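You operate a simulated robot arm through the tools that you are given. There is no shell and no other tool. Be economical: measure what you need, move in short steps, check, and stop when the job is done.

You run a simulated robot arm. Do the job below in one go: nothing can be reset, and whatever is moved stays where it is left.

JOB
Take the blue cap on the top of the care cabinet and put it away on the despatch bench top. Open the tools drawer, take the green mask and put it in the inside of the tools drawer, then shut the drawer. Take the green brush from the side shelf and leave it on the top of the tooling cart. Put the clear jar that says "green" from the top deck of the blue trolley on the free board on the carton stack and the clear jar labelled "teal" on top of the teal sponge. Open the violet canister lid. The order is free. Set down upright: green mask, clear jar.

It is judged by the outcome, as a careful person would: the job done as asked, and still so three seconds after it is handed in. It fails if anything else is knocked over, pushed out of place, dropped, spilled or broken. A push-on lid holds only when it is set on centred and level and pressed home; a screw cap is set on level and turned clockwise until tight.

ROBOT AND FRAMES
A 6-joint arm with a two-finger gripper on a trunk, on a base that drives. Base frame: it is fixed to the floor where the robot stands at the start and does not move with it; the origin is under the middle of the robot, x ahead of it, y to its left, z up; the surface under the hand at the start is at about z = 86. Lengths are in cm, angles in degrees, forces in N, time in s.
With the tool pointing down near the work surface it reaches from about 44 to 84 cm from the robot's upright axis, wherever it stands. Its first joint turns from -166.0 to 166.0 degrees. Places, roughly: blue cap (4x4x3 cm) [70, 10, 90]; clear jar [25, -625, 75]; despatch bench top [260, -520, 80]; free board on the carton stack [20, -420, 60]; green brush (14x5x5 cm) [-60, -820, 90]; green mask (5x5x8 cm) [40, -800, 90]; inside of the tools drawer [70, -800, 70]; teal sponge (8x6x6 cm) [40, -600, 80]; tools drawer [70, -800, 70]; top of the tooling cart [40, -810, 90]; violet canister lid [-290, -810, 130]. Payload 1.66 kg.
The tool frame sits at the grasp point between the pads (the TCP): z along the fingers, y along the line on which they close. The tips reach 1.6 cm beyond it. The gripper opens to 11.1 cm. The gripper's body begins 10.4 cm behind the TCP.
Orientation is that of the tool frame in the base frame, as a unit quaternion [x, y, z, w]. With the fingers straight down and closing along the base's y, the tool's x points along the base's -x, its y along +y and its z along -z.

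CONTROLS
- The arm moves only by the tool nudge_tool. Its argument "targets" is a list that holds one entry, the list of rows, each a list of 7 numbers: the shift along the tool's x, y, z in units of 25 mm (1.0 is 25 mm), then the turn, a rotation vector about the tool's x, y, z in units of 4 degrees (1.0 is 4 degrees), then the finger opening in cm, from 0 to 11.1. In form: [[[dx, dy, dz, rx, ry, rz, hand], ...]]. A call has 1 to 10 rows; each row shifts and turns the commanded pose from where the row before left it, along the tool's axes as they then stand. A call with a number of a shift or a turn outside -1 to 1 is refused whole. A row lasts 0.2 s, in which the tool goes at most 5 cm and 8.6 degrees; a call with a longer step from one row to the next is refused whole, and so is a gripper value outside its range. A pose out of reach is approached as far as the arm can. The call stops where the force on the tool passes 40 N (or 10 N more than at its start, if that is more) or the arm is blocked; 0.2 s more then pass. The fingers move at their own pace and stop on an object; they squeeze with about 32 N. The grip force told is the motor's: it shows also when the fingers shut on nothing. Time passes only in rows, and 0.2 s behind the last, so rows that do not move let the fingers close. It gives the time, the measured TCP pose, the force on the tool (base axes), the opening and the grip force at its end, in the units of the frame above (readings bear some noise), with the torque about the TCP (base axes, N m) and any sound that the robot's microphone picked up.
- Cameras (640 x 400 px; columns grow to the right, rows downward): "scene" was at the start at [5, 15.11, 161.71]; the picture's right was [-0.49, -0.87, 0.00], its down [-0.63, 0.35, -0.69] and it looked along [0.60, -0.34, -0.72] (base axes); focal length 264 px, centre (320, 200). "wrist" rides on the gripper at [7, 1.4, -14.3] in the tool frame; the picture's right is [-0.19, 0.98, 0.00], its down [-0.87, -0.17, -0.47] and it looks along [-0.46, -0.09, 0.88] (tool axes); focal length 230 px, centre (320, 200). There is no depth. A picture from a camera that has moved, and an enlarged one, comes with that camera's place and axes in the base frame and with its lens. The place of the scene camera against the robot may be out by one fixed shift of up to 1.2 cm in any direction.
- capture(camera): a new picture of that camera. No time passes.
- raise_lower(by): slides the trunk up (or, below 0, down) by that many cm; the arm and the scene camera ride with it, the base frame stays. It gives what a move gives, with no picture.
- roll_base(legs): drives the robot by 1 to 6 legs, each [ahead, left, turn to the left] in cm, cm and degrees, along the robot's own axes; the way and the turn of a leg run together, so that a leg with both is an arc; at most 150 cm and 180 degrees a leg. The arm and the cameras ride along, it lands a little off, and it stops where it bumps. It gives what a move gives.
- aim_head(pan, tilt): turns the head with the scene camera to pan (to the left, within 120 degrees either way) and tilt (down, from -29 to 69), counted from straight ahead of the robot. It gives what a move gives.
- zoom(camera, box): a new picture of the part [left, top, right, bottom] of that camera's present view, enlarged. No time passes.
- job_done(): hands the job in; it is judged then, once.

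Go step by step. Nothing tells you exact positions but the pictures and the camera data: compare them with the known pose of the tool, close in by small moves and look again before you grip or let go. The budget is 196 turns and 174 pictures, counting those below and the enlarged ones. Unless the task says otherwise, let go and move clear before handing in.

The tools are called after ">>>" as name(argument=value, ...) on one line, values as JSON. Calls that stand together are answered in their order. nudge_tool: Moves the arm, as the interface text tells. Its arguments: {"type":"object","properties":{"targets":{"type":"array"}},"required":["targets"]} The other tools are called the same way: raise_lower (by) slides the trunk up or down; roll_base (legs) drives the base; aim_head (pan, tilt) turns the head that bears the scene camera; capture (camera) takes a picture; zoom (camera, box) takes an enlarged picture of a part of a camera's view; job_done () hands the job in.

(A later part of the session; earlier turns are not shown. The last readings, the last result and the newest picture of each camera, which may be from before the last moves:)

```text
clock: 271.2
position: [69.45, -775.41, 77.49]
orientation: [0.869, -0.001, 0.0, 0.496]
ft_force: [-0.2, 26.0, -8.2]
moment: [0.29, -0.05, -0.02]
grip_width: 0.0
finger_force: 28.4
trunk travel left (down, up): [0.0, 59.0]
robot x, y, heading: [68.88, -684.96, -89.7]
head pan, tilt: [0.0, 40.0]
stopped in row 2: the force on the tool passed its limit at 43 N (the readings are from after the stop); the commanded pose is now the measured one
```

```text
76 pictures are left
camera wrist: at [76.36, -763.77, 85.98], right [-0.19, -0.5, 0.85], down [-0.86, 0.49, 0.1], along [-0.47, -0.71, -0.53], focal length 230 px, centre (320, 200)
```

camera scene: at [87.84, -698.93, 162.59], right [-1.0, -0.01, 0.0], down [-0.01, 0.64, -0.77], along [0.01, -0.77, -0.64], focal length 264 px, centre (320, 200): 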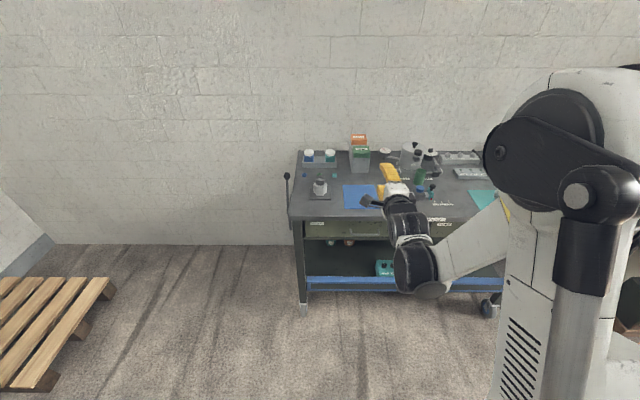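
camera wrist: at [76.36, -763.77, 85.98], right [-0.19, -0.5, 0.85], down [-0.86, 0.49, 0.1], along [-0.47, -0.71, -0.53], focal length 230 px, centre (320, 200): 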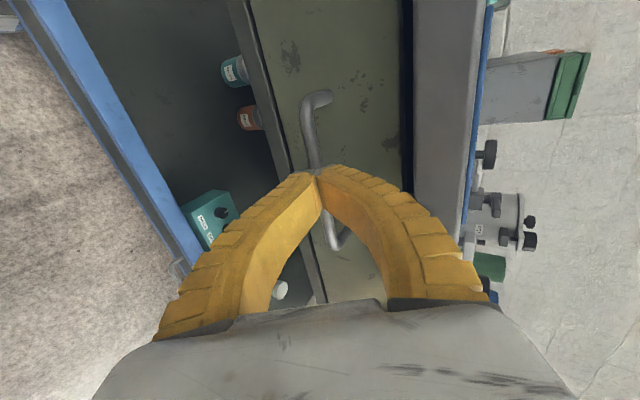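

The bar sat just beyond the tips. I'll reopen, advance 1.2 cm further on the same line, and close again.

>>> nudge_tool(targets=[[[0, 0, -0.1, 0, 0, 0, 3], [0, 0, 0, 0, 0, 0, 3], [0, 0.24, 0.1, -0.1, 0, 0, 3], [0, 0, 0.2, 0, 0, 0, 3], [0, 0, 0.2, 0, 0, 0, 3], [0, 0, 0.15, 0, 0, 0, 3], [0, 0, 0, 0, 0, 0, 3]]])

>>> capture(camera="wrist")

```text
clock: 272.8
position: [69.43, -777.11, 77.42]
orientation: [0.866, -0.001, 0.0, 0.5]
ft_force: [0.2, 5.9, 1.8]
moment: [-0.12, 0.01, 0.02]
grip_width: 3.2
finger_force: 1.1
trunk travel left (down, up): [0.0, 59.0]
robot x, y, heading: [68.61, -684.38, -89.7]
head pan, tilt: [0.0, 40.0]
```

```text
75 pictures are left
camera wrist: at [76.35, -765.39, 85.77], right [-0.19, -0.49, 0.85], down [-0.86, 0.49, 0.09], along [-0.47, -0.72, -0.52], focal length 230 px, centre (320, 200)
```

wrist: 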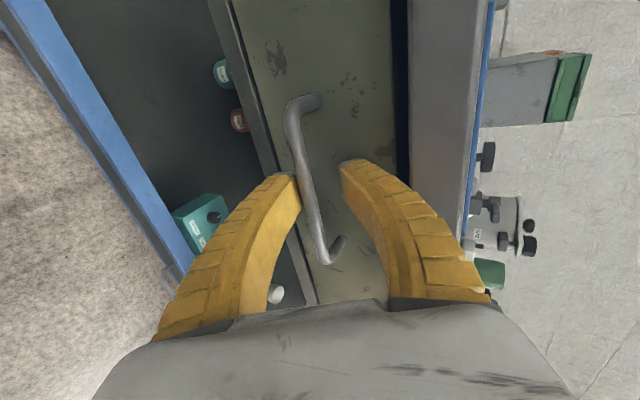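

>>> nudge_tool(targets=[[[0, -0.05, -0.03, 0, 0, 0, 1.5], [0, 0, 0, 0, 0, 0, 0], [0, 0, 0, 0, 0, 0, 0], [0, 0, 0, 0, 0, 0, 0]]])

>>> capture(camera="wrist")

```text
clock: 273.4
position: [69.45, -776.91, 76.49]
orientation: [0.87, -0.001, 0.0, 0.493]
ft_force: [0.1, 0.5, -31.5]
moment: [-0.13, 0.02, 0.06]
grip_width: 0.63
finger_force: 29.9
trunk travel left (down, up): [0.0, 59.0]
robot x, y, heading: [68.84, -684.96, -89.7]
head pan, tilt: [0.0, 40.0]
stopped in row 3: the force on the tool passed its limit at 42 N (the readings are from after the stop); the commanded pose is now the measured one
```

```text
74 pictures are left
camera wrist: at [76.34, -765.38, 84.99], right [-0.19, -0.5, 0.84], down [-0.86, 0.49, 0.1], along [-0.47, -0.71, -0.53], focal length 230 px, centre (320, 200)
```

wrist: 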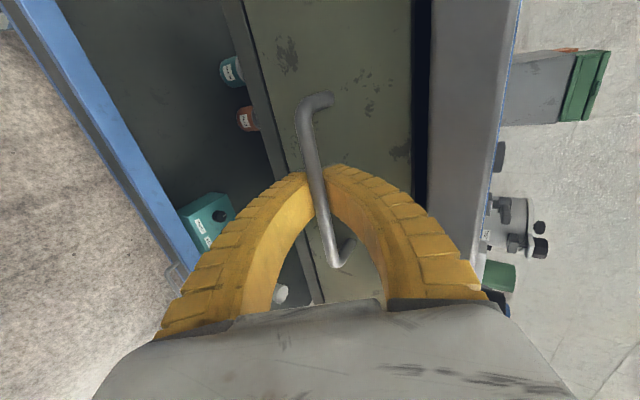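

Gripped on the bar. I'll relax the vertical stress and start pulling along +y.

>>> nudge_tool(targets=[[[0, -0.12, 0.05, 0, 0, 0, 0], [0, 0, 0, 0, 0, 0, 0]]])

>>> nudge_tool(targets=[[[0, -0.1, -0.17, 0, 0, 0, 0], [0, -0.2, -0.35, 0, 0, 0, 0], [0, -0.2, -0.35, 0, 0, 0, 0], [0, -0.2, -0.35, 0, 0, 0, 0], [0, -0.2, -0.35, 0, 0, 0, 0]]])

>>> zoom(camera="scene", box=[290, 150, 450, 250])

```text
clock: 274.1
position: [69.38, -776.92, 76.43]
orientation: [0.868, -0.001, -0.001, 0.497]
ft_force: [-0.1, -0.8, -22.9]
moment: [-0.12, 0.0, 0.01]
grip_width: 0.59
finger_force: 30.1
trunk travel left (down, up): [0.0, 59.0]
robot x, y, heading: [68.78, -684.34, -89.4]
head pan, tilt: [0.0, 40.0]
```

```text
clock: 275.2
position: [69.3, -772.42, 76.51]
orientation: [0.868, -0.001, 0.0, 0.496]
ft_force: [-0.3, 1.0, -28.4]
moment: [-0.15, 0.04, -0.13]
grip_width: 0.59
finger_force: 29.6
trunk travel left (down, up): [0.0, 59.0]
robot x, y, heading: [68.66, -684.37, -89.4]
head pan, tilt: [0.0, 40.0]
```

```text
4.00 times, centred on (370, 200) of scene
camera zoom: at [87.78, -691.27, 142.56], right [-1.0, -0.01, 0.0], down [-0.01, 0.64, -0.76], along [0.01, -0.76, -0.64], focal length 1054 px, centre (120, 200)
```

zoom: 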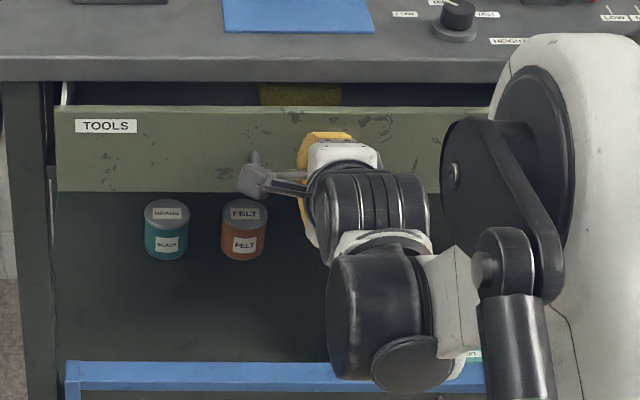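

The drawer slides open. I'll continue pulling about 12 cm.

>>> nudge_tool(targets=[[[0, -0.26, -0.32, 0, 0, 0, 0], [0, -0.21, -0.35, 0, 0, 0, 0], [0, -0.21, -0.35, 0, 0, 0, 0], [0, -0.2, -0.35, 0, 0, 0, 0], [0, -0.2, -0.35, 0, 0, 0, 0], [0, -0.2, -0.35, 0, 0, 0, 0], [0, -0.2, -0.35, 0, 0, 0, 0], [0, -0.2, -0.35, 0, 0, 0, 0], [0, -0.2, -0.35, 0, 0, 0, 0], [0, -0.2, -0.35, 0, 0, 0, 0]]])

>>> nudge_tool(targets=[[[0, -0.2, -0.35, 0, 0, 0, 0], [0, -0.2, -0.35, 0, 0, 0, 0], [0, -0.2, -0.35, 0, 0, 0, 0], [0, -0.2, -0.35, 0, 0, 0, 0]]])

>>> capture(camera="scene")

```text
clock: 277.4
position: [69.46, -762.08, 76.46]
orientation: [0.868, -0.002, -0.001, 0.496]
ft_force: [-2.8, 0.9, -26.0]
moment: [-0.19, 0.01, -0.02]
grip_width: 0.63
finger_force: 29.5
trunk travel left (down, up): [0.0, 59.0]
robot x, y, heading: [69.09, -684.43, -89.3]
head pan, tilt: [0.0, 40.0]
```

```text
clock: 278.4
position: [69.27, -758.2, 76.56]
orientation: [0.869, -0.001, -0.002, 0.495]
ft_force: [-4.6, 0.5, -32.5]
moment: [-0.2, 0.02, -0.09]
grip_width: 0.6
finger_force: 29.4
trunk travel left (down, up): [0.0, 59.0]
robot x, y, heading: [68.5, -684.63, -89.5]
head pan, tilt: [0.0, 40.0]
```

```text
72 pictures are left
camera scene: at [87.74, -691.25, 142.57], right [-1.0, -0.01, 0.0], down [0.0, 0.64, -0.76], along [0.01, -0.76, -0.64], focal length 264 px, centre (320, 200)
```

scene: 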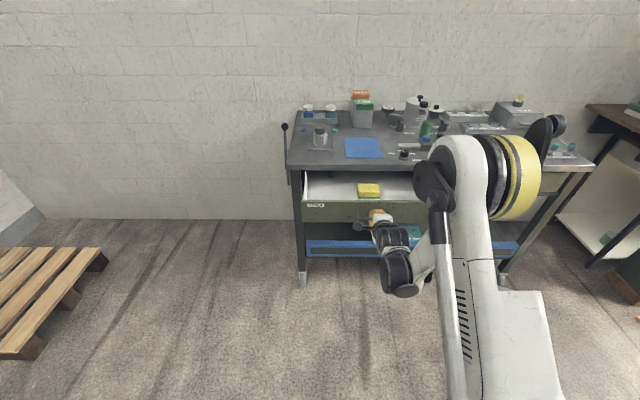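

Drawer is open ~18.7 cm. I'll release the handle and withdraw along the tool axis, then view the interior.

>>> nudge_tool(targets=[[[0, 0, 0, 0, 0, 0, 3], [0, 0, 0, 0, 0, 0, 3], [0, 0, -0.4, 0, 0, 0, 3], [0, 0, -0.8, 0, 0, 0, 3], [0, 0, -1, 0, 0, 0, 3], [0, 0, -1, 0, 0, 0, 3], [0, 0.5, -0.5, 0, 0, 0, 3], [0, 0.9, -0.2, 0, 0, 0, 3], [0, 0.9, 0, 0, 0, 0, 3]]])

>>> raise_lower(by=20)

>>> zoom(camera="scene", box=[270, 130, 510, 280])

```text
clock: 280.4
position: [69.41, -753.49, 87.64]
orientation: [0.868, 0.0, 0.0, 0.497]
ft_force: [-0.4, -0.3, -0.3]
moment: [0.02, -0.01, 0.02]
grip_width: 3.25
finger_force: 1.1
out of reach, approached as far as the arm can: row 5, 6
trunk travel left (down, up): [0.0, 59.0]
robot x, y, heading: [68.77, -684.83, -89.5]
head pan, tilt: [0.0, 40.0]
```

```text
clock: 282.6
position: [69.4, -753.32, 107.47]
orientation: [0.868, -0.001, -0.001, 0.497]
ft_force: [0.2, 0.5, -1.0]
moment: [0.01, 0.03, -0.01]
grip_width: 3.28
finger_force: 1.5
trunk travel left (down, up): [-20.0, 39.0]
robot x, y, heading: [69.0, -684.72, -89.5]
head pan, tilt: [0.0, 40.0]
```

```text
2.67 times, centred on (390, 205) of scene
camera zoom: at [87.78, -690.96, 162.58], right [-1.0, -0.01, 0.0], down [-0.01, 0.64, -0.77], along [0.01, -0.77, -0.64], focal length 703 px, centre (133, 187)
```

zoom: 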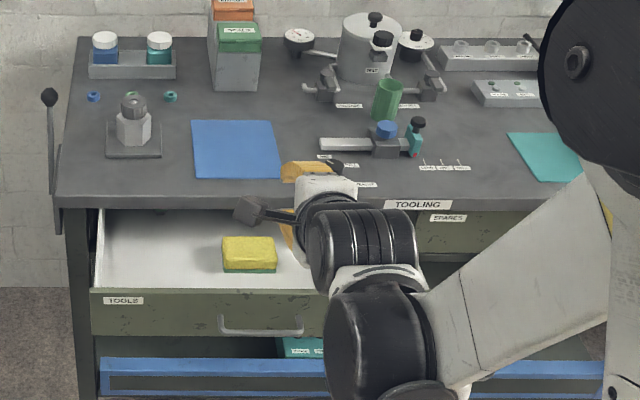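

The TOOLS drawer is open with a yellow sponge in it; there's free room to its left (x≈83, y≈-769). I'll rotate the tool back to pointing down with fingers closing along x.

>>> nudge_tool(targets=[[[0, 0, 0, 1, 0, 0, 5], [0, 0, 0, 1, 0, 0, 5], [0, 0, 0, 1, 0, 0, 5], [0, 0, 0, 1, 0, 0, 5], [0, 0, 0, 1, 0, 0, 5], [0, 0, 0, 1, 0, 0, 5], [0, 0, 0, 1, 0, 0, 5], [0, 0, 0, 1, 0, 0, 5], [0, 0, 0, 1, 0, 0, 5], [0, 0, 0, 1, 0, 0, 5]]])

>>> nudge_tool(targets=[[[0, 0, 0, 1, 0, 0, 5], [0, 0, 0, 1, 0, 0, 5], [0, 0, 0, 1, 0, 0, 5], [0, 0, 0, 1, 0, 0, 5], [0, 0, 0, 0.88, 0, 0, 8], [0, 0, 0, 0, 0, -1, 8], [0, 0, 0, 0, 0, -1, 8], [0, 0, 0, 0, 0, -1, 8], [0, 0, 0, 0, 0, -1, 8], [0, 0, 0, 0, 0, -1, 8]]])

>>> nudge_tool(targets=[[[0, 0, 0, 0, 0, -1, 8], [0, 0, 0, 0, 0, -1, 8], [0, 0, 0, 0, 0, -1, 8], [0, 0, 0, 0, 0, -1, 8], [0, 0, 0, 0, 0, -1, 8], [0, 0, 0, 0, 0, -1, 8], [0, 0, 0, 0, 0, -1, 8], [0, 0, 0, 0, 0, -1, 8], [0, 0, 0, 0, 0, -1, 8], [0, 0, 0, 0, 0, -1, 8]]])

>>> nudge_tool(targets=[[[0, 0, 0, 0, 0, -1, 8], [0, 0, 0, 0, 0, -1, 8], [0, 0, 0, 0, 0, -1, 8], [0, 0, 0, 0, 0, -1, 8], [0, 0, 0, 0, 0, -1, 8], [0, 0, 0, 0, 0, -1, 8], [0, 0, 0, 0, 0, -1, 8], [0, 0, 0, 0, 0, -0.5, 8]]])

```text
clock: 284.8
position: [69.27, -753.47, 107.5]
orientation: [0.985, -0.001, 0.0, 0.17]
ft_force: [0.0, -0.3, -0.1]
moment: [-0.03, 0.02, 0.01]
grip_width: 5.24
finger_force: 1.6
trunk travel left (down, up): [-20.0, 39.0]
robot x, y, heading: [68.62, -684.48, -89.4]
head pan, tilt: [0.0, 40.0]
```

```text
clock: 287.0
position: [69.35, -753.35, 107.62]
orientation: [0.985, 0.173, 0.0, 0.0]
ft_force: [0.5, -0.3, -0.1]
moment: [0.01, 0.03, 0.04]
grip_width: 8.13
finger_force: 0.6
trunk travel left (down, up): [-20.0, 39.0]
robot x, y, heading: [68.54, -684.7, -89.6]
head pan, tilt: [0.0, 40.0]
```

```text
clock: 289.2
position: [69.44, -753.38, 107.57]
orientation: [0.866, 0.5, -0.002, 0.0]
ft_force: [-0.1, -0.1, 0.1]
moment: [-0.04, -0.01, 0.01]
grip_width: 8.17
finger_force: 0.7
trunk travel left (down, up): [-20.0, 39.0]
robot x, y, heading: [68.72, -684.45, -89.6]
head pan, tilt: [0.0, 40.0]
```

```text
clock: 291.0
position: [69.46, -753.31, 107.48]
orientation: [0.707, 0.707, -0.001, 0.001]
ft_force: [0.1, -0.3, -0.1]
moment: [0.01, -0.02, -0.03]
grip_width: 8.14
finger_force: 0.6
trunk travel left (down, up): [-20.0, 39.0]
robot x, y, heading: [68.6, -684.49, -89.5]
head pan, tilt: [0.0, 40.0]
```

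I'll pull the arm in a little and drive to about [45, -721], from which both the mask and the drawer are reachable.

>>> nudge_tool(targets=[[[0.9, 0, -0.6, 0, 0, 0, 8], [0.9, 0, -0.6, 0, 0, 0, 8], [0.9, 0, -0.6, 0, 0, 0, 8], [0.9, 0, -0.6, 0, 0, 0, 8], [0.9, 0, -0.6, 0, 0, 0, 8], [0.9, 0, -0.4, 0, 0, 0, 8]]])

>>> roll_base(legs=[[0, -23, 0], [36.5, 0, -0.5]])

>>> aim_head(pan=0, tilt=50)

>>> capture(camera="scene")

>>> capture(camera="wrist")

```text
clock: 292.4
position: [69.37, -739.81, 116.03]
orientation: [0.708, 0.706, 0.0, 0.0]
ft_force: [0.1, -0.6, 0.4]
moment: [-0.03, -0.03, 0.02]
grip_width: 8.15
finger_force: 0.8
trunk travel left (down, up): [-20.0, 39.0]
robot x, y, heading: [68.89, -684.64, -89.6]
head pan, tilt: [0.0, 40.0]
```

```text
clock: 296.1
position: [46.02, -776.67, 115.99]
orientation: [0.712, 0.703, 0.0, 0.0]
ft_force: [-0.4, -0.7, -0.5]
moment: [0.03, 0.02, 0.01]
grip_width: 8.13
finger_force: 0.8
trunk travel left (down, up): [-20.0, 39.0]
robot x, y, heading: [45.81, -721.15, -89.8]
head pan, tilt: [0.0, 40.0]
```

```text
clock: 296.8
position: [45.93, -776.67, 115.94]
orientation: [0.712, 0.703, -0.001, 0.0]
ft_force: [-0.1, 1.1, -0.1]
moment: [0.02, -0.02, -0.02]
grip_width: 8.17
finger_force: 0.8
trunk travel left (down, up): [-20.0, 39.0]
robot x, y, heading: [45.63, -721.59, -90.1]
head pan, tilt: [0.0, 50.0]
```

```text
70 pictures are left
camera scene: at [64.88, -727.05, 161.18], right [-1.0, 0.0, 0.0], down [0.0, 0.77, -0.64], along [0.0, -0.64, -0.77], focal length 264 px, centre (320, 200)
```

scene: 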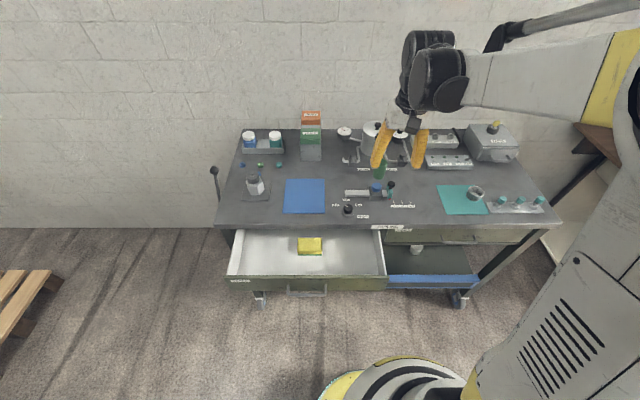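

```text
69 pictures are left
camera wrist: at [47.38, -769.6, 130.24], right [0.98, -0.2, 0.0], down [-0.18, -0.86, 0.47], along [-0.1, -0.46, -0.88], focal length 230 px, centre (320, 200)
```

wrist: 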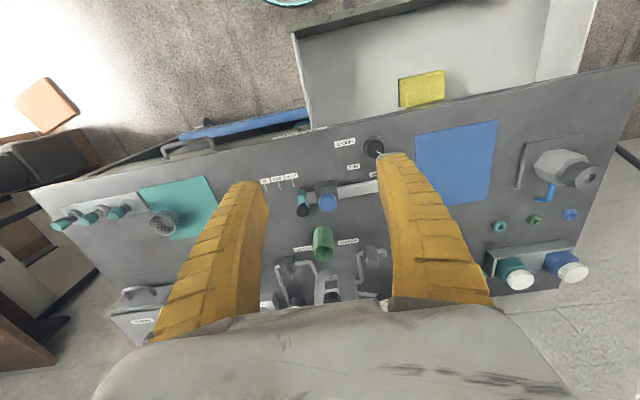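

The mask is at ≈[41.4, -801.6]. I'll move above it at z≈101 with a 7 cm opening.

>>> nudge_tool(targets=[[[-1, -0.18, 0.55, 0, 0, 0, 7.2], [-1, -0.18, 0.55, 0, 0, 0, 7.2], [-1, -0.18, 0.55, 0, 0, 0, 7.2], [-1, -0.18, 0.55, 0, 0, 0, 7.2], [-1, -0.18, 0.55, 0, 0, 0, 7.2], [-1, -0.18, 0.55, 0, 0, 0, 7.2], [-1, -0.18, 0.55, 0, 0, 0, 7.2], [-1, -0.18, 0.55, 0, 0, 0, 7.2], [-1, -0.18, 0.5, 0, 0, 0, 7.2], [-0.95, -0.18, 0.5, 0, 0, 0, 7.2]]])

>>> capture(camera="wrist")

>>> zoom(camera="scene", box=[310, 110, 470, 210])

```text
clock: 299.0
position: [41.23, -801.57, 102.39]
orientation: [0.712, 0.702, 0.001, 0.0]
ft_force: [-0.4, -0.3, -0.3]
moment: [0.01, -0.02, 0.0]
grip_width: 7.38
finger_force: 1.4
trunk travel left (down, up): [-20.0, 39.0]
robot x, y, heading: [45.84, -721.52, -89.9]
head pan, tilt: [0.0, 50.0]
```

```text
68 pictures are left
camera wrist: at [42.61, -794.56, 116.67], right [0.98, -0.2, 0.0], down [-0.18, -0.86, 0.47], along [-0.1, -0.46, -0.88], focal length 230 px, centre (320, 200)
```

wrist: 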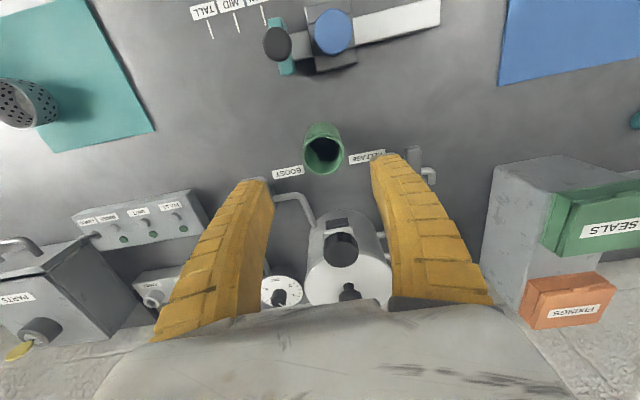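

```text
4.00 times, centred on (390, 160) of scene
camera zoom: at [64.87, -727.12, 161.17], right [-1.0, 0.0, 0.0], down [0.0, 0.77, -0.64], along [0.0, -0.64, -0.77], focal length 1054 px, centre (40, 360)
```

zoom: 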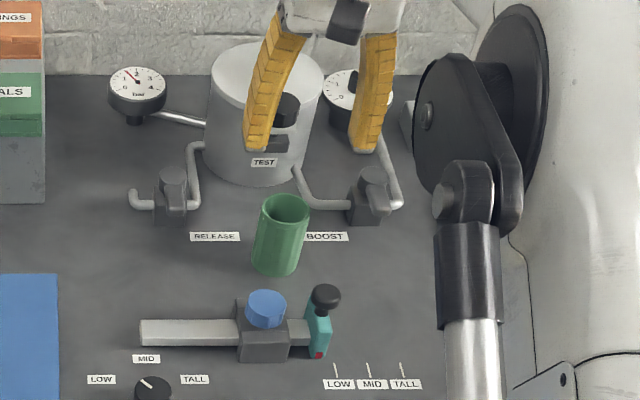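

Centred over the mask. I'll descend and grip it.

>>> nudge_tool(targets=[[[0.05, 0.08, 0.5, 0, 0, 0, 7.2], [0, 0, 0.8, 0, 0, 0, 7.2], [0, 0, 0.8, 0, 0, 0, 7.2], [0, 0, 0.8, 0, 0, 0, 7.2], [0, 0, 0.8, 0, 0, 0, 7.2], [0, 0, 0.5, 0, 0, 0, 7.2], [0, 0, 0, 0, 0, 0, 7.2]]])

>>> zoom(camera="scene", box=[330, 120, 450, 195])

>>> capture(camera="wrist")

```text
clock: 300.6
position: [41.37, -801.34, 91.94]
orientation: [0.712, 0.703, 0.0, -0.001]
ft_force: [-0.6, 0.3, 0.4]
moment: [-0.01, 0.03, 0.02]
grip_width: 7.34
finger_force: 1.1
trunk travel left (down, up): [-20.0, 39.0]
robot x, y, heading: [46.25, -721.24, -90.0]
head pan, tilt: [0.0, 50.0]
```

```text
5.33 times, centred on (390, 158) of scene
camera zoom: at [64.88, -727.04, 161.17], right [-1.0, 0.0, 0.0], down [0.0, 0.77, -0.64], along [0.0, -0.64, -0.77], focal length 1406 px, centre (-53, 427)
```

zoom: 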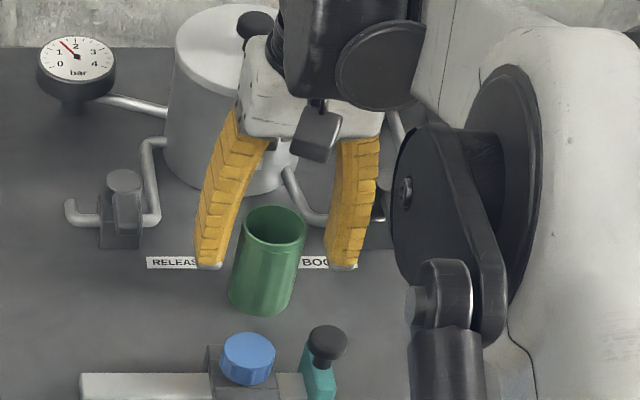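

```text
65 pictures are left
camera wrist: at [42.73, -794.35, 106.17], right [0.98, -0.2, 0.0], down [-0.18, -0.86, 0.47], along [-0.1, -0.46, -0.88], focal length 230 px, centre (320, 200)
```

wrist: 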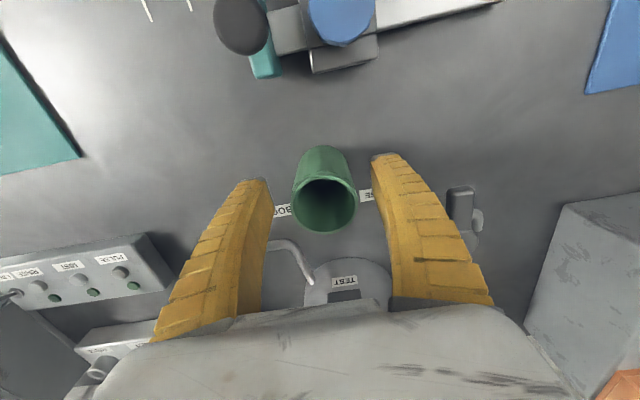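

>>> nudge_tool(targets=[[[0, 0.08, 0.3, 0, 0, 0, 7.2], [0, 0, 0, 0, 0, 0, 4.5], [0, 0, 0, 0, 0, 0, 3], [0, 0, 0, 0, 0, 0, 3], [0, 0, 0, 0, 0, 0, 3], [0, 0, -0.4, 0, 0, 0, 3], [0, 0, -0.8, 0, 0, 0, 3], [0, 0, -1, 0, 0, 0, 3], [0, 0, -1, 0, 0, 0, 3], [0, 0, -1, 0, 0, 0, 3]]])

>>> capture(camera="wrist")

```text
clock: 302.8
position: [41.57, -801.24, 101.69]
orientation: [0.711, 0.703, 0.0, 0.001]
ft_force: [-0.3, -0.8, -0.1]
moment: [0.03, 0.0, -0.01]
grip_width: 3.85
finger_force: 31.8
trunk travel left (down, up): [-20.0, 39.0]
robot x, y, heading: [46.0, -720.96, -90.3]
head pan, tilt: [0.0, 50.0]
```

```text
64 pictures are left
camera wrist: at [42.93, -794.29, 116.02], right [0.98, -0.2, 0.0], down [-0.18, -0.86, 0.47], along [-0.1, -0.46, -0.88], focal length 230 px, centre (320, 200)
```

wrist: 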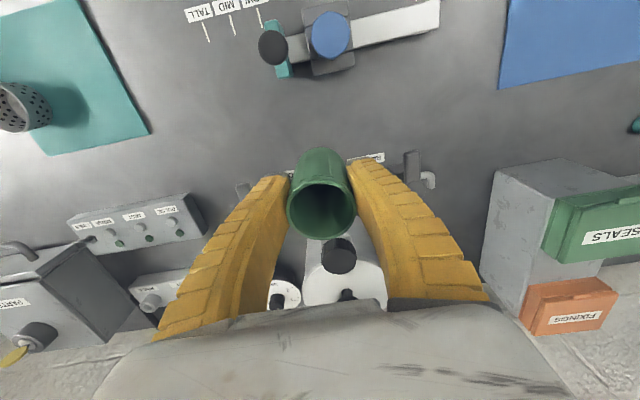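

The mask is held. I'll raise it and carry it over the open drawer at about [83, -769].

>>> nudge_tool(targets=[[[0, 0, -1, 0, 0, 0, 3], [0.3, 0, -1, 0, 0, 0, 3], [0.76, 0.97, -0.6, 0, 0, 0, 3], [0.76, 0.97, -0.4, 0, 0, 0, 3], [0.76, 0.97, 0, 0, 0, 0, 3], [0.76, 0.97, 0, 0, 0, 0, 3], [0.76, 0.97, 0, 0, 0, 0, 3], [0.76, 0.97, 0, 0, 0, 0, 3], [0.76, 0.97, 0, 0, 0, 0, 3], [0.76, 0.97, 0, 0, 0, 0, 3]]])

>>> nudge_tool(targets=[[[0.76, 0.97, 0, 0, 0, 0, 3], [0.76, 0.97, 0, 0, 0, 0, 3], [0.76, 0.97, 0, 0, 0, 0, 3], [0.76, 0.97, 0, 0, 0, 0, 3], [0.76, 0.97, 0, 0, 0, 0, 3], [0.76, 0.97, 0, 0, 0, 0, 3], [0.76, 0.97, 0, 0, 0, 0, 3], [0.76, 0.97, 0, 0, 0, 0, 3], [0.2, 0.97, 0, 0, 0, 0, 3], [0, 0, 0, 0, 0, 0, 3]]])

>>> capture(camera="wrist")

>>> zoom(camera="scene", box=[200, 130, 440, 280])

```text
clock: 305.0
position: [61.27, -785.66, 109.36]
orientation: [0.712, 0.702, -0.001, 0.0]
ft_force: [-0.1, 0.2, -0.2]
moment: [0.01, -0.01, 0.02]
grip_width: 3.89
finger_force: 31.8
trunk travel left (down, up): [-20.0, 39.0]
robot x, y, heading: [45.97, -721.36, -90.0]
head pan, tilt: [0.0, 50.0]
```

```text
clock: 307.2
position: [83.08, -769.93, 109.1]
orientation: [0.712, 0.703, -0.001, 0.001]
ft_force: [-0.2, -1.0, -1.1]
moment: [0.03, 0.01, -0.03]
grip_width: 3.86
finger_force: 31.6
trunk travel left (down, up): [-20.0, 39.0]
robot x, y, heading: [45.58, -721.7, -89.9]
head pan, tilt: [0.0, 50.0]
```

```text
63 pictures are left
camera wrist: at [84.46, -763.1, 123.45], right [0.98, -0.2, 0.0], down [-0.18, -0.86, 0.47], along [-0.1, -0.46, -0.88], focal length 230 px, centre (320, 200)
```

wrist: 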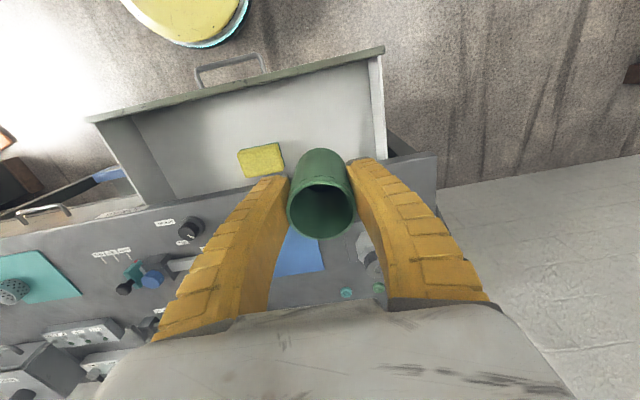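

```text
2.67 times, centred on (320, 205) of scene
camera zoom: at [64.86, -727.04, 161.17], right [-1.0, 0.0, 0.0], down [0.0, 0.77, -0.64], along [0.0, -0.64, -0.77], focal length 703 px, centre (320, 187)
```

zoom: 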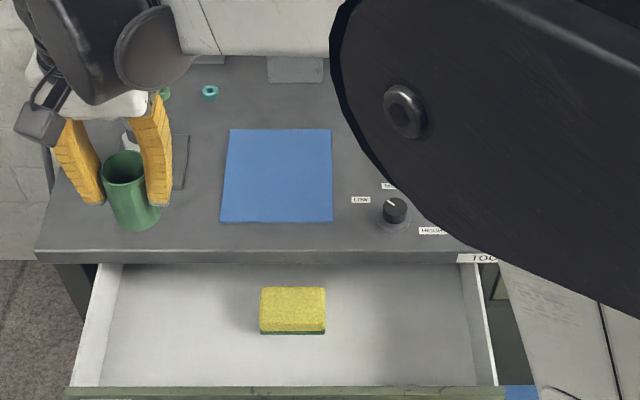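

The spot beside the sponge is clear. I'll shift 1.4 cm toward the drawer front and descend to z≈80.

>>> nudge_tool(targets=[[[0.28, 0, 1, 0, 0, 0, 3], [0.28, 0, 1, 0, 0, 0, 3], [0, 0, 1, 0, 0, 0, 3], [0, 0, 1, 0, 0, 0, 3], [0, 0, 1, 0, 0, 0, 3], [0, 0, 1, 0, 0, 0, 3], [0, 0, 1, 0, 0, 0, 3], [0, 0, 1, 0, 0, 0, 3], [0, 0, 0.6, 0, 0, 0, 3], [0, 0, 0, 0, 0, 0, 3]]])

>>> capture(camera="wrist")

>>> zoom(camera="scene", box=[200, 170, 360, 270])

```text
clock: 309.4
position: [83.18, -768.88, 87.67]
orientation: [0.712, 0.702, 0.0, 0.001]
ft_force: [-0.6, 1.2, -0.1]
moment: [0.01, -0.02, 0.0]
grip_width: 3.86
finger_force: 32.3
trunk travel left (down, up): [-20.0, 39.0]
robot x, y, heading: [45.79, -721.36, -90.1]
head pan, tilt: [0.0, 50.0]
```

```text
61 pictures are left
camera wrist: at [84.48, -761.82, 101.89], right [0.98, -0.2, 0.0], down [-0.18, -0.86, 0.47], along [-0.1, -0.46, -0.88], focal length 230 px, centre (320, 200)
```

wrist: 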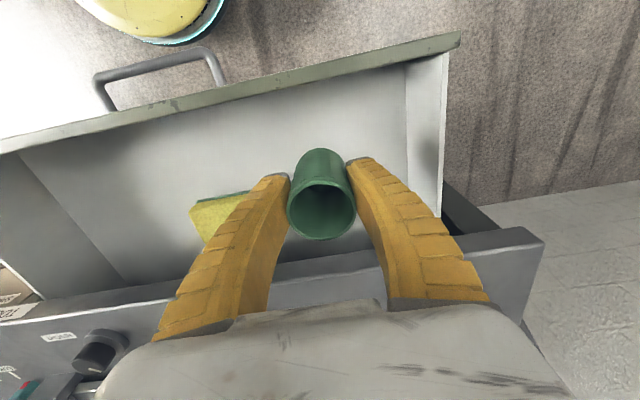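

```text
4.00 times, centred on (280, 220) of scene
camera zoom: at [64.87, -727.04, 161.17], right [-1.0, 0.0, 0.0], down [0.0, 0.77, -0.64], along [0.0, -0.64, -0.77], focal length 1054 px, centre (480, 120)
```

zoom: 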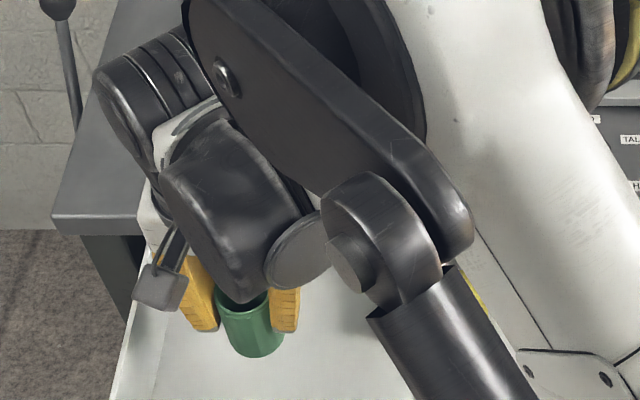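

Clear on all sides. Lowering to about z=78, then gently to the floor.

>>> nudge_tool(targets=[[[0, 0, 0.8, 0, 0, 0, 3], [0, 0, 0.8, 0, 0, 0, 3], [0, 0, 0.8, 0, 0, 0, 3], [0, 0, 0.8, 0, 0, 0, 3], [0, 0, 0.4, 0, 0, 0, 3], [0, 0, 0.2, 0, 0, 0, 3], [0, 0, 0, 0, 0, 0, 3]]])

>>> nudge_tool(targets=[[[0, 0, 0.1, 0, 0, 0, 3], [0, 0, 0.1, 0, 0, 0, 3], [0, 0, 0.1, 0, 0, 0, 3]]])

>>> nudge_tool(targets=[[[0, 0, 0.1, 0, 0, 0, 3], [0, 0, 0.1, 0, 0, 0, 3]]])

>>> nudge_tool(targets=[[[0, 0, 0.1, 0, 0, 0, 3], [0, 0, 0.1, 0, 0, 0, 3]]])

>>> capture(camera="wrist")

```text
clock: 311.0
position: [83.21, -768.76, 78.08]
orientation: [0.712, 0.703, 0.0, 0.001]
ft_force: [-0.4, 0.7, -1.0]
moment: [-0.02, -0.02, -0.01]
grip_width: 3.86
finger_force: 31.7
trunk travel left (down, up): [-20.0, 39.0]
robot x, y, heading: [45.96, -721.17, -90.1]
head pan, tilt: [0.0, 50.0]
```

```text
clock: 311.8
position: [83.07, -768.81, 77.48]
orientation: [0.712, 0.703, -0.001, 0.0]
ft_force: [2.7, 0.8, 22.6]
moment: [-0.16, -0.1, 0.16]
grip_width: 4.31
finger_force: 32.2
trunk travel left (down, up): [-20.0, 39.0]
robot x, y, heading: [45.66, -721.13, -90.2]
head pan, tilt: [0.0, 50.0]
```

```text
clock: 312.4
position: [82.99, -768.73, 76.98]
orientation: [0.711, 0.703, -0.001, 0.001]
ft_force: [0.7, 1.4, 23.4]
moment: [-0.13, -0.07, 0.13]
grip_width: 4.38
finger_force: 32.2
trunk travel left (down, up): [-20.0, 39.0]
robot x, y, heading: [45.82, -721.23, -90.0]
head pan, tilt: [0.0, 50.0]
```

```text
clock: 313.0
position: [83.07, -768.76, 76.41]
orientation: [0.711, 0.703, -0.001, 0.001]
ft_force: [2.1, 0.2, 22.7]
moment: [-0.24, 0.0, 0.06]
grip_width: 4.53
finger_force: 32.0
trunk travel left (down, up): [-20.0, 39.0]
robot x, y, heading: [45.78, -721.55, -90.2]
head pan, tilt: [0.0, 50.0]
```

```text
59 pictures are left
camera wrist: at [84.46, -761.71, 90.77], right [0.98, -0.2, 0.0], down [-0.18, -0.86, 0.47], along [-0.1, -0.46, -0.88], focal length 230 px, centre (320, 200)
```

wrist: 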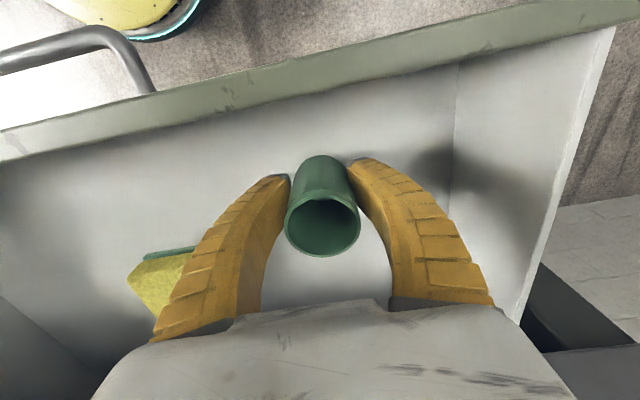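

The mask is standing on the drawer floor. I'll open and lift out.

>>> nudge_tool(targets=[[[0, 0, -0.05, 0, 0, 0, 5], [0, 0, 0, 0, 0, 0, 6], [0, 0, 0, 0, 0, 0, 7], [0, 0, 0, 0, 0, 0, 7], [0, 0, -0.4, 0, 0, 0, 7], [0, 0, -0.8, 0, 0, 0, 7], [0, 0, -1, 0, 0, 0, 7], [0, 0, -1, 0, 0, 0, 7], [0, 0, -1, 0, 0, 0, 7], [0, 0, -1, 0, 0, 0, 7]]])

>>> nudge_tool(targets=[[[0, 0, -1, 0, 0, 0, 7], [0, 0, -1, 0, 0, 0, 7], [0, 0, -1, 0, 0, 0, 7], [0, 0, -1, 0, 0, 0, 7], [0, 0, -1, 0, 0, 0, 7], [0, 0, -1, 0, 0, 0, 7]]])

>>> capture(camera="wrist")

```text
clock: 315.2
position: [83.21, -768.79, 89.45]
orientation: [0.712, 0.702, -0.001, 0.001]
ft_force: [-0.7, 0.2, 0.5]
moment: [0.03, 0.0, 0.02]
grip_width: 7.16
finger_force: 1.2
trunk travel left (down, up): [-20.0, 39.0]
robot x, y, heading: [45.87, -721.3, -90.4]
head pan, tilt: [0.0, 50.0]
```

```text
clock: 316.6
position: [83.17, -768.58, 104.56]
orientation: [0.711, 0.703, -0.001, 0.0]
ft_force: [0.3, 0.5, 0.4]
moment: [0.01, 0.0, 0.0]
grip_width: 7.17
finger_force: 1.0
trunk travel left (down, up): [-20.0, 39.0]
robot x, y, heading: [45.86, -721.57, -90.2]
head pan, tilt: [0.0, 50.0]
```

```text
58 pictures are left
camera wrist: at [84.5, -761.65, 118.82], right [0.98, -0.2, 0.0], down [-0.18, -0.86, 0.47], along [-0.1, -0.46, -0.88], focal length 230 px, centre (320, 200)
```

wrist: 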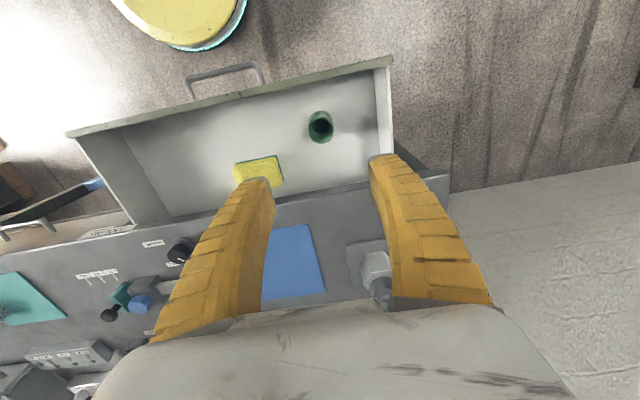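

The mask is upright in the drawer. I'll bring the arm to the robot's front, back off, and line up to push the handle shut with closed fingers.

>>> nudge_tool(targets=[[[0.3, -1, -0.2, 0, 0, 0, 4], [0.3, -1, -0.2, 0, 0, 0, 4], [0.3, -1, -0.2, 0, 0, 0, 4], [0.3, -1, -0.2, 0, 0, 0, 2], [0.3, -1, 0, 0, 0, 0, 2], [0.3, -1, 0, 0, 0, 0, 0], [0.3, -1, 0, 0, 0, 0, 0], [0.3, -1, 0, 0, 0, 0, 0], [0.3, -1, 0, 0, 0, 0, 0], [0.3, -1, 0, 0, 0, 0, 0]]])

>>> nudge_tool(targets=[[[0, -1, 0, 0, 0, 0, 0], [0, -1, 0, 0, 0, 0, 0], [0, -1, 0, 0, 0, 0, 0], [0, -1, 0, 0, 0, 0, 0], [0, -0.8, 0, 0, 0, 0, 0]]])

>>> roll_base(legs=[[-24, 0, 0], [0, 23, 0]])

>>> aim_head(pan=0, tilt=45)

>>> capture(camera="scene")

>>> capture(camera="wrist")

```text
clock: 318.8
position: [58.19, -760.84, 106.59]
orientation: [0.711, 0.703, 0.0, 0.001]
ft_force: [-0.2, 0.6, -0.3]
moment: [0.0, -0.04, -0.01]
grip_width: 0.01
finger_force: 28.6
trunk travel left (down, up): [-20.0, 39.0]
robot x, y, heading: [46.1, -721.27, -89.8]
head pan, tilt: [0.0, 50.0]
```

```text
clock: 320.0
position: [46.16, -760.88, 106.63]
orientation: [0.712, 0.703, 0.0, 0.001]
ft_force: [0.2, 0.1, 0.3]
moment: [0.01, -0.05, 0.01]
grip_width: 0.0
finger_force: 28.9
trunk travel left (down, up): [-20.0, 39.0]
robot x, y, heading: [45.72, -721.09, -90.0]
head pan, tilt: [0.0, 50.0]
```

```text
clock: 323.1
position: [69.15, -736.72, 106.65]
orientation: [0.71, 0.704, -0.001, 0.0]
ft_force: [-0.3, 0.2, 0.0]
moment: [0.0, 0.02, 0.0]
grip_width: 0.0
finger_force: 28.8
trunk travel left (down, up): [-20.0, 39.0]
robot x, y, heading: [68.84, -697.46, -89.5]
head pan, tilt: [0.0, 50.0]
```

```text
clock: 323.8
position: [69.2, -736.8, 106.62]
orientation: [0.711, 0.704, 0.0, 0.0]
ft_force: [-0.2, 0.0, -0.4]
moment: [0.03, 0.0, 0.01]
grip_width: 0.01
finger_force: 28.6
trunk travel left (down, up): [-20.0, 39.0]
robot x, y, heading: [69.09, -697.43, -90.2]
head pan, tilt: [0.0, 45.0]
```

```text
57 pictures are left
camera scene: at [87.72, -703.41, 161.86], right [-1.0, 0.0, 0.0], down [0.0, 0.71, -0.71], along [0.0, -0.71, -0.71], focal length 264 px, centre (320, 200)
```

scene: 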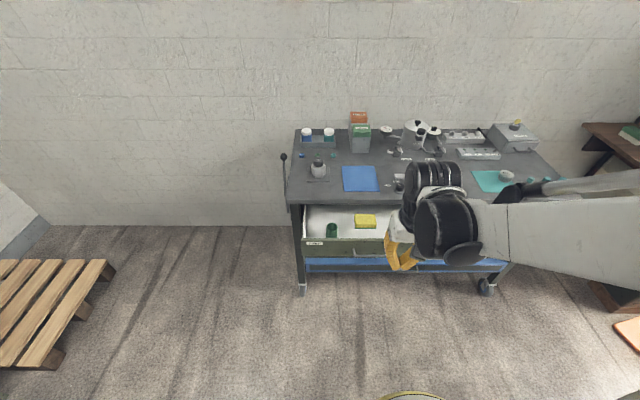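

```text
56 pictures are left
camera wrist: at [70.52, -729.81, 120.88], right [0.98, -0.2, 0.0], down [-0.17, -0.86, 0.47], along [-0.09, -0.46, -0.88], focal length 230 px, centre (320, 200)
```

wrist: 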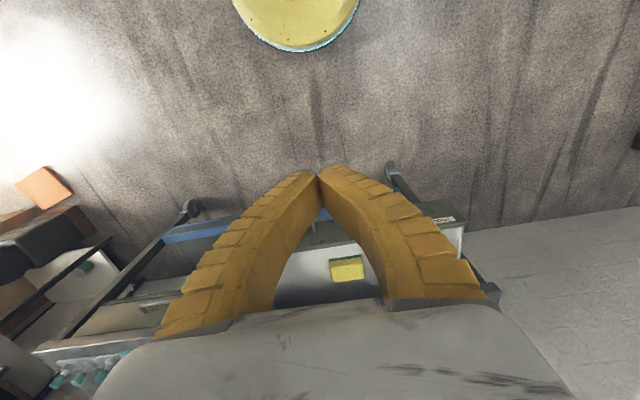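

I'll lower the closed fingers in front of the handle.

>>> nudge_tool(targets=[[[-0.47, 0, 0.95, 0, 0, 0, 0], [-0.47, 0, 0.95, 0, 0, 0, 0], [-0.47, 0, 0.95, 0, 0, 0, 0], [-0.47, 0, 0.95, 0, 0, 0, 0], [-0.47, 0, 0.95, 0, 0, 0, 0], [-0.47, 0, 0.95, 0, 0, 0, 0], [-0.47, 0, 0.95, 0, 0, 0, 0], [-0.47, 0, 0.95, 0, 0, 0, 0], [-0.47, 0, 0.95, 0, 0, 0, 0], [-0.47, 0, 0.95, 0, 0, 0, 0]]])

>>> nudge_tool(targets=[[[-0.47, 0, 0.95, 0, 0, 0, 0], [-0.47, 0, 0.95, 0, 0, 0, 0], [0, 0, 0.2, 0, 0, 0, 0], [0, 0, 0, 0, 0, 0, 0]]])

>>> zoom(camera="scene", box=[280, 180, 440, 280])

>>> capture(camera="wrist")

```text
clock: 326.0
position: [69.01, -748.97, 83.02]
orientation: [0.71, 0.704, 0.001, 0.0]
ft_force: [0.1, -0.5, -0.1]
moment: [0.02, 0.01, -0.01]
grip_width: 0.0
finger_force: 28.5
out of reach, approached as far as the arm can: row 10
trunk travel left (down, up): [-20.0, 39.0]
robot x, y, heading: [68.38, -697.78, -89.8]
head pan, tilt: [0.0, 45.0]
```

```text
clock: 327.0
position: [69.01, -751.94, 78.05]
orientation: [0.71, 0.704, 0.001, -0.001]
ft_force: [-0.2, 0.3, -0.2]
moment: [0.03, 0.06, -0.02]
grip_width: 0.01
finger_force: 28.5
out of reach, approached as far as the arm can: row 1, 3
trunk travel left (down, up): [-20.0, 39.0]
robot x, y, heading: [68.52, -697.16, -89.8]
head pan, tilt: [0.0, 45.0]
```

```text
4.00 times, centred on (360, 230) of scene
camera zoom: at [87.72, -703.4, 161.86], right [-1.0, 0.0, 0.0], down [0.0, 0.71, -0.71], along [0.0, -0.71, -0.71], focal length 1054 px, centre (160, 80)
```

zoom: 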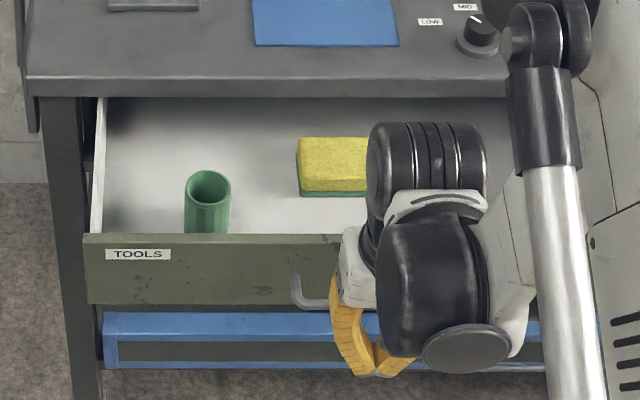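

```text
54 pictures are left
camera wrist: at [70.35, -744.9, 92.35], right [0.98, -0.2, 0.0], down [-0.17, -0.86, 0.47], along [-0.09, -0.46, -0.88], focal length 230 px, centre (320, 200)
```

wrist: 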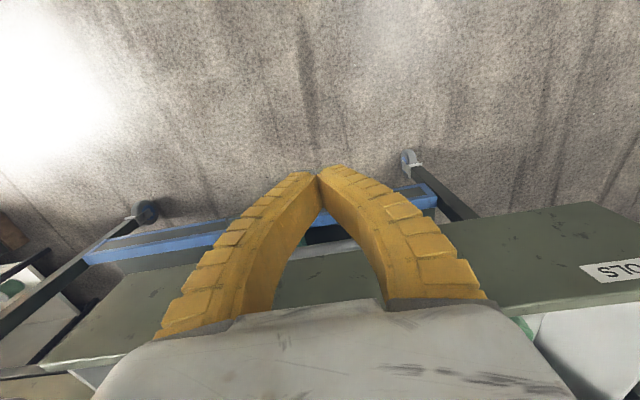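

I'll push slowly along -y.

>>> nudge_tool(targets=[[[-0.5, 0, 0, 0, 0, 0, 0], [-0.5, 0, 0, 0, 0, 0, 0], [-0.4, 0, 0, 0, 0, 0, 0], [-0.3, 0, 0, 0, 0, 0, 0], [-0.2, 0, 0, 0, 0, 0, 0], [-0.2, 0, 0, 0, 0, 0, 0], [-0.25, 0, 0, 0, 0, 0, 0], [-0.3, 0, 0, 0, 0, 0, 0], [-0.3, 0, 0, 0, 0, 0, 0], [-0.3, 0, 0, 0, 0, 0, 0]]])

>>> zoom(camera="scene", box=[280, 170, 440, 270])

```text
clock: 329.2
position: [69.01, -760.06, 78.12]
orientation: [0.71, 0.704, -0.001, 0.001]
ft_force: [0.4, 0.3, -0.6]
moment: [0.02, 0.04, -0.01]
grip_width: 0.0
finger_force: 28.0
trunk travel left (down, up): [-20.0, 39.0]
robot x, y, heading: [68.44, -697.02, -89.7]
head pan, tilt: [0.0, 45.0]
```

```text
4.00 times, centred on (360, 220) of scene
camera zoom: at [87.71, -703.42, 161.86], right [-1.0, 0.0, 0.0], down [0.0, 0.71, -0.71], along [0.0, -0.71, -0.71], focal length 1054 px, centre (160, 120)
```

zoom: 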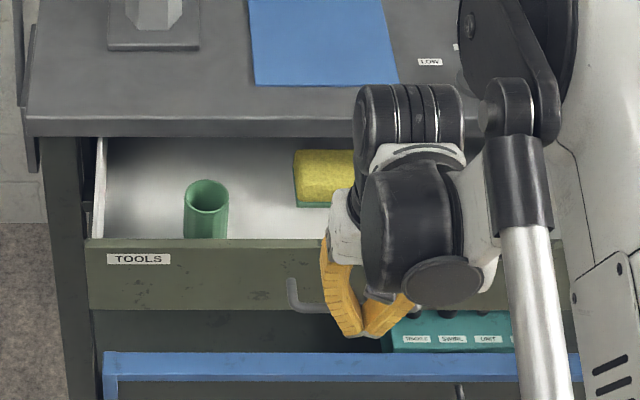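

The drawer is moving. I'll continue.

>>> nudge_tool(targets=[[[-0.3, 0, 0, 0, 0, 0, 0], [-0.3, 0, 0, 0, 0, 0, 0], [-0.3, 0, 0, 0, 0, 0, 0], [-0.3, 0, 0, 0, 0, 0, 0], [-0.3, 0, 0, 0, 0, 0, 0], [-0.3, 0, 0, 0, 0, 0, 0], [-0.3, 0, 0, 0, 0, 0, 0], [-0.3, 0, 0, 0, 0, 0, 0], [-0.3, 0, 0, 0, 0, 0, 0], [-0.3, 0, 0, 0, 0, 0, 0]]])

>>> nudge_tool(targets=[[[-0.3, 0, 0, 0, 0, 0, 0], [-0.3, 0, 0, 0, 0, 0, 0], [-0.3, 0, 0, 0, 0, 0, 0], [-0.3, 0, 0, 0, 0, 0, 0], [-0.3, 0, 0, 0, 0, 0, 0], [-0.2, 0, 0, 0, 0, 0, 0], [-0.2, 0, 0, 0, 0, 0, 0]]])

>>> zoom(camera="scene", box=[280, 170, 440, 270])

```text
clock: 331.4
position: [68.91, -767.63, 78.03]
orientation: [0.71, 0.704, -0.001, 0.001]
ft_force: [0.2, -0.9, -0.2]
moment: [0.05, -0.01, 0.01]
grip_width: 0.0
finger_force: 28.0
trunk travel left (down, up): [-20.0, 39.0]
robot x, y, heading: [68.49, -696.98, -90.0]
head pan, tilt: [0.0, 45.0]
```

```text
clock: 333.0
position: [68.85, -772.06, 77.98]
orientation: [0.71, 0.704, 0.0, 0.0]
ft_force: [0.5, 0.3, 0.4]
moment: [-0.01, -0.01, -0.02]
grip_width: 0.0
finger_force: 28.4
trunk travel left (down, up): [-20.0, 39.0]
robot x, y, heading: [68.56, -697.43, -90.0]
head pan, tilt: [0.0, 45.0]
```

```text
4.00 times, centred on (360, 220) of scene
camera zoom: at [87.72, -703.41, 161.86], right [-1.0, 0.0, 0.0], down [0.0, 0.71, -0.71], along [0.0, -0.71, -0.71], focal length 1054 px, centre (160, 120)
```

zoom: 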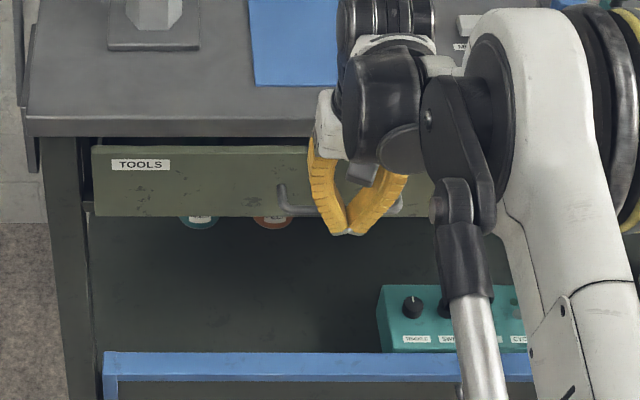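

>>> nudge_tool(targets=[[[-0.25, 0, 0, 0, 0, 0, 0], [-0.25, 0, 0, 0, 0, 0, 0], [-0.2, 0, 0, 0, 0, 0, 0], [-0.2, 0, 0, 0, 0, 0, 0], [-0.15, 0, 0, 0, 0, 0, 0]]])

>>> nudge_tool(targets=[[[-0.1, 0, 0, 0, 0, 0, 0], [-0.1, 0, 0, 0, 0, 0, 0], [-0.1, 0, 0, 0, 0, 0, 0], [-0.1, 0, 0, 0, 0, 0, 0]]])

>>> zoom(camera="scene", box=[280, 170, 440, 270])

```text
clock: 334.2
position: [68.81, -774.82, 78.13]
orientation: [0.711, 0.703, 0.0, 0.0]
ft_force: [-0.9, 2.9, -0.5]
moment: [0.02, 0.04, 0.04]
grip_width: 0.01
finger_force: 28.4
trunk travel left (down, up): [-20.0, 39.0]
robot x, y, heading: [68.63, -697.25, -90.0]
head pan, tilt: [0.0, 45.0]
```

```text
clock: 335.2
position: [68.75, -775.14, 78.53]
orientation: [0.71, 0.704, -0.001, 0.001]
ft_force: [-0.7, -0.1, 0.5]
moment: [0.01, -0.02, -0.03]
grip_width: 0.02
finger_force: 29.1
out of reach, approached as far as the arm can: row 2, 4
trunk travel left (down, up): [-20.0, 39.0]
robot x, y, heading: [69.01, -697.28, -89.8]
head pan, tilt: [0.0, 45.0]
```

```text
4.00 times, centred on (360, 220) of scene
camera zoom: at [87.72, -703.4, 161.86], right [-1.0, 0.0, 0.0], down [0.0, 0.71, -0.71], along [0.0, -0.71, -0.71], focal length 1054 px, centre (160, 120)
```

zoom: 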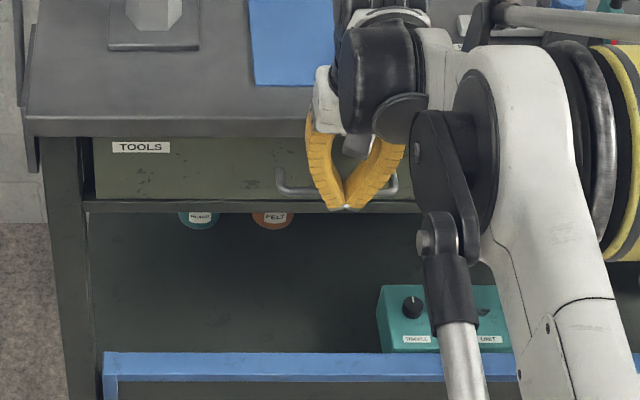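

It looks shut; to make sure, I'll back off slightly, bring the base 4 cm closer, and press until I feel resistance.

>>> nudge_tool(targets=[[[0.6, 0, 0, 0, 0, 0, 0], [0.8, 0, 0, 0, 0, 0, 0], [0.8, 0, 0, 0, 0, 0, 0]]])

>>> roll_base(legs=[[4, 0, 0]])

>>> zoom(camera="scene", box=[280, 170, 440, 270])

```text
clock: 336.0
position: [68.87, -769.61, 78.54]
orientation: [0.71, 0.704, -0.001, 0.001]
ft_force: [0.0, -0.2, 0.4]
moment: [0.01, 0.0, 0.01]
grip_width: 0.0
finger_force: 28.7
trunk travel left (down, up): [-20.0, 39.0]
robot x, y, heading: [68.72, -697.37, -89.7]
head pan, tilt: [0.0, 45.0]
```

```text
clock: 336.9
position: [68.86, -773.61, 78.41]
orientation: [0.71, 0.704, 0.0, -0.001]
ft_force: [0.6, -0.2, -0.5]
moment: [0.08, -0.01, 0.02]
grip_width: 0.02
finger_force: 28.5
trunk travel left (down, up): [-20.0, 39.0]
robot x, y, heading: [68.76, -701.16, -89.8]
head pan, tilt: [0.0, 45.0]
```

```text
4.00 times, centred on (360, 220) of scene
camera zoom: at [87.72, -707.49, 161.86], right [-1.0, 0.0, 0.0], down [0.0, 0.71, -0.71], along [0.0, -0.71, -0.71], focal length 1054 px, centre (160, 120)
```

zoom: 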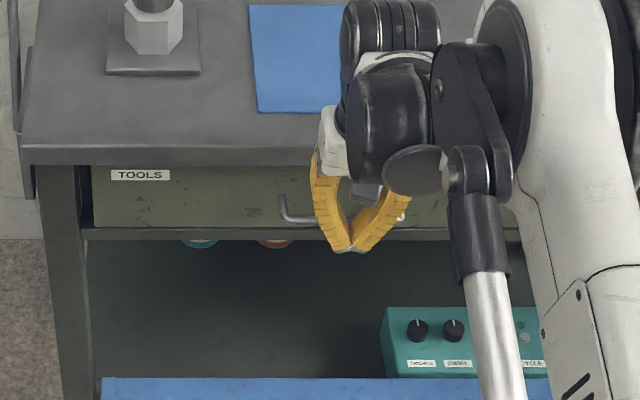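

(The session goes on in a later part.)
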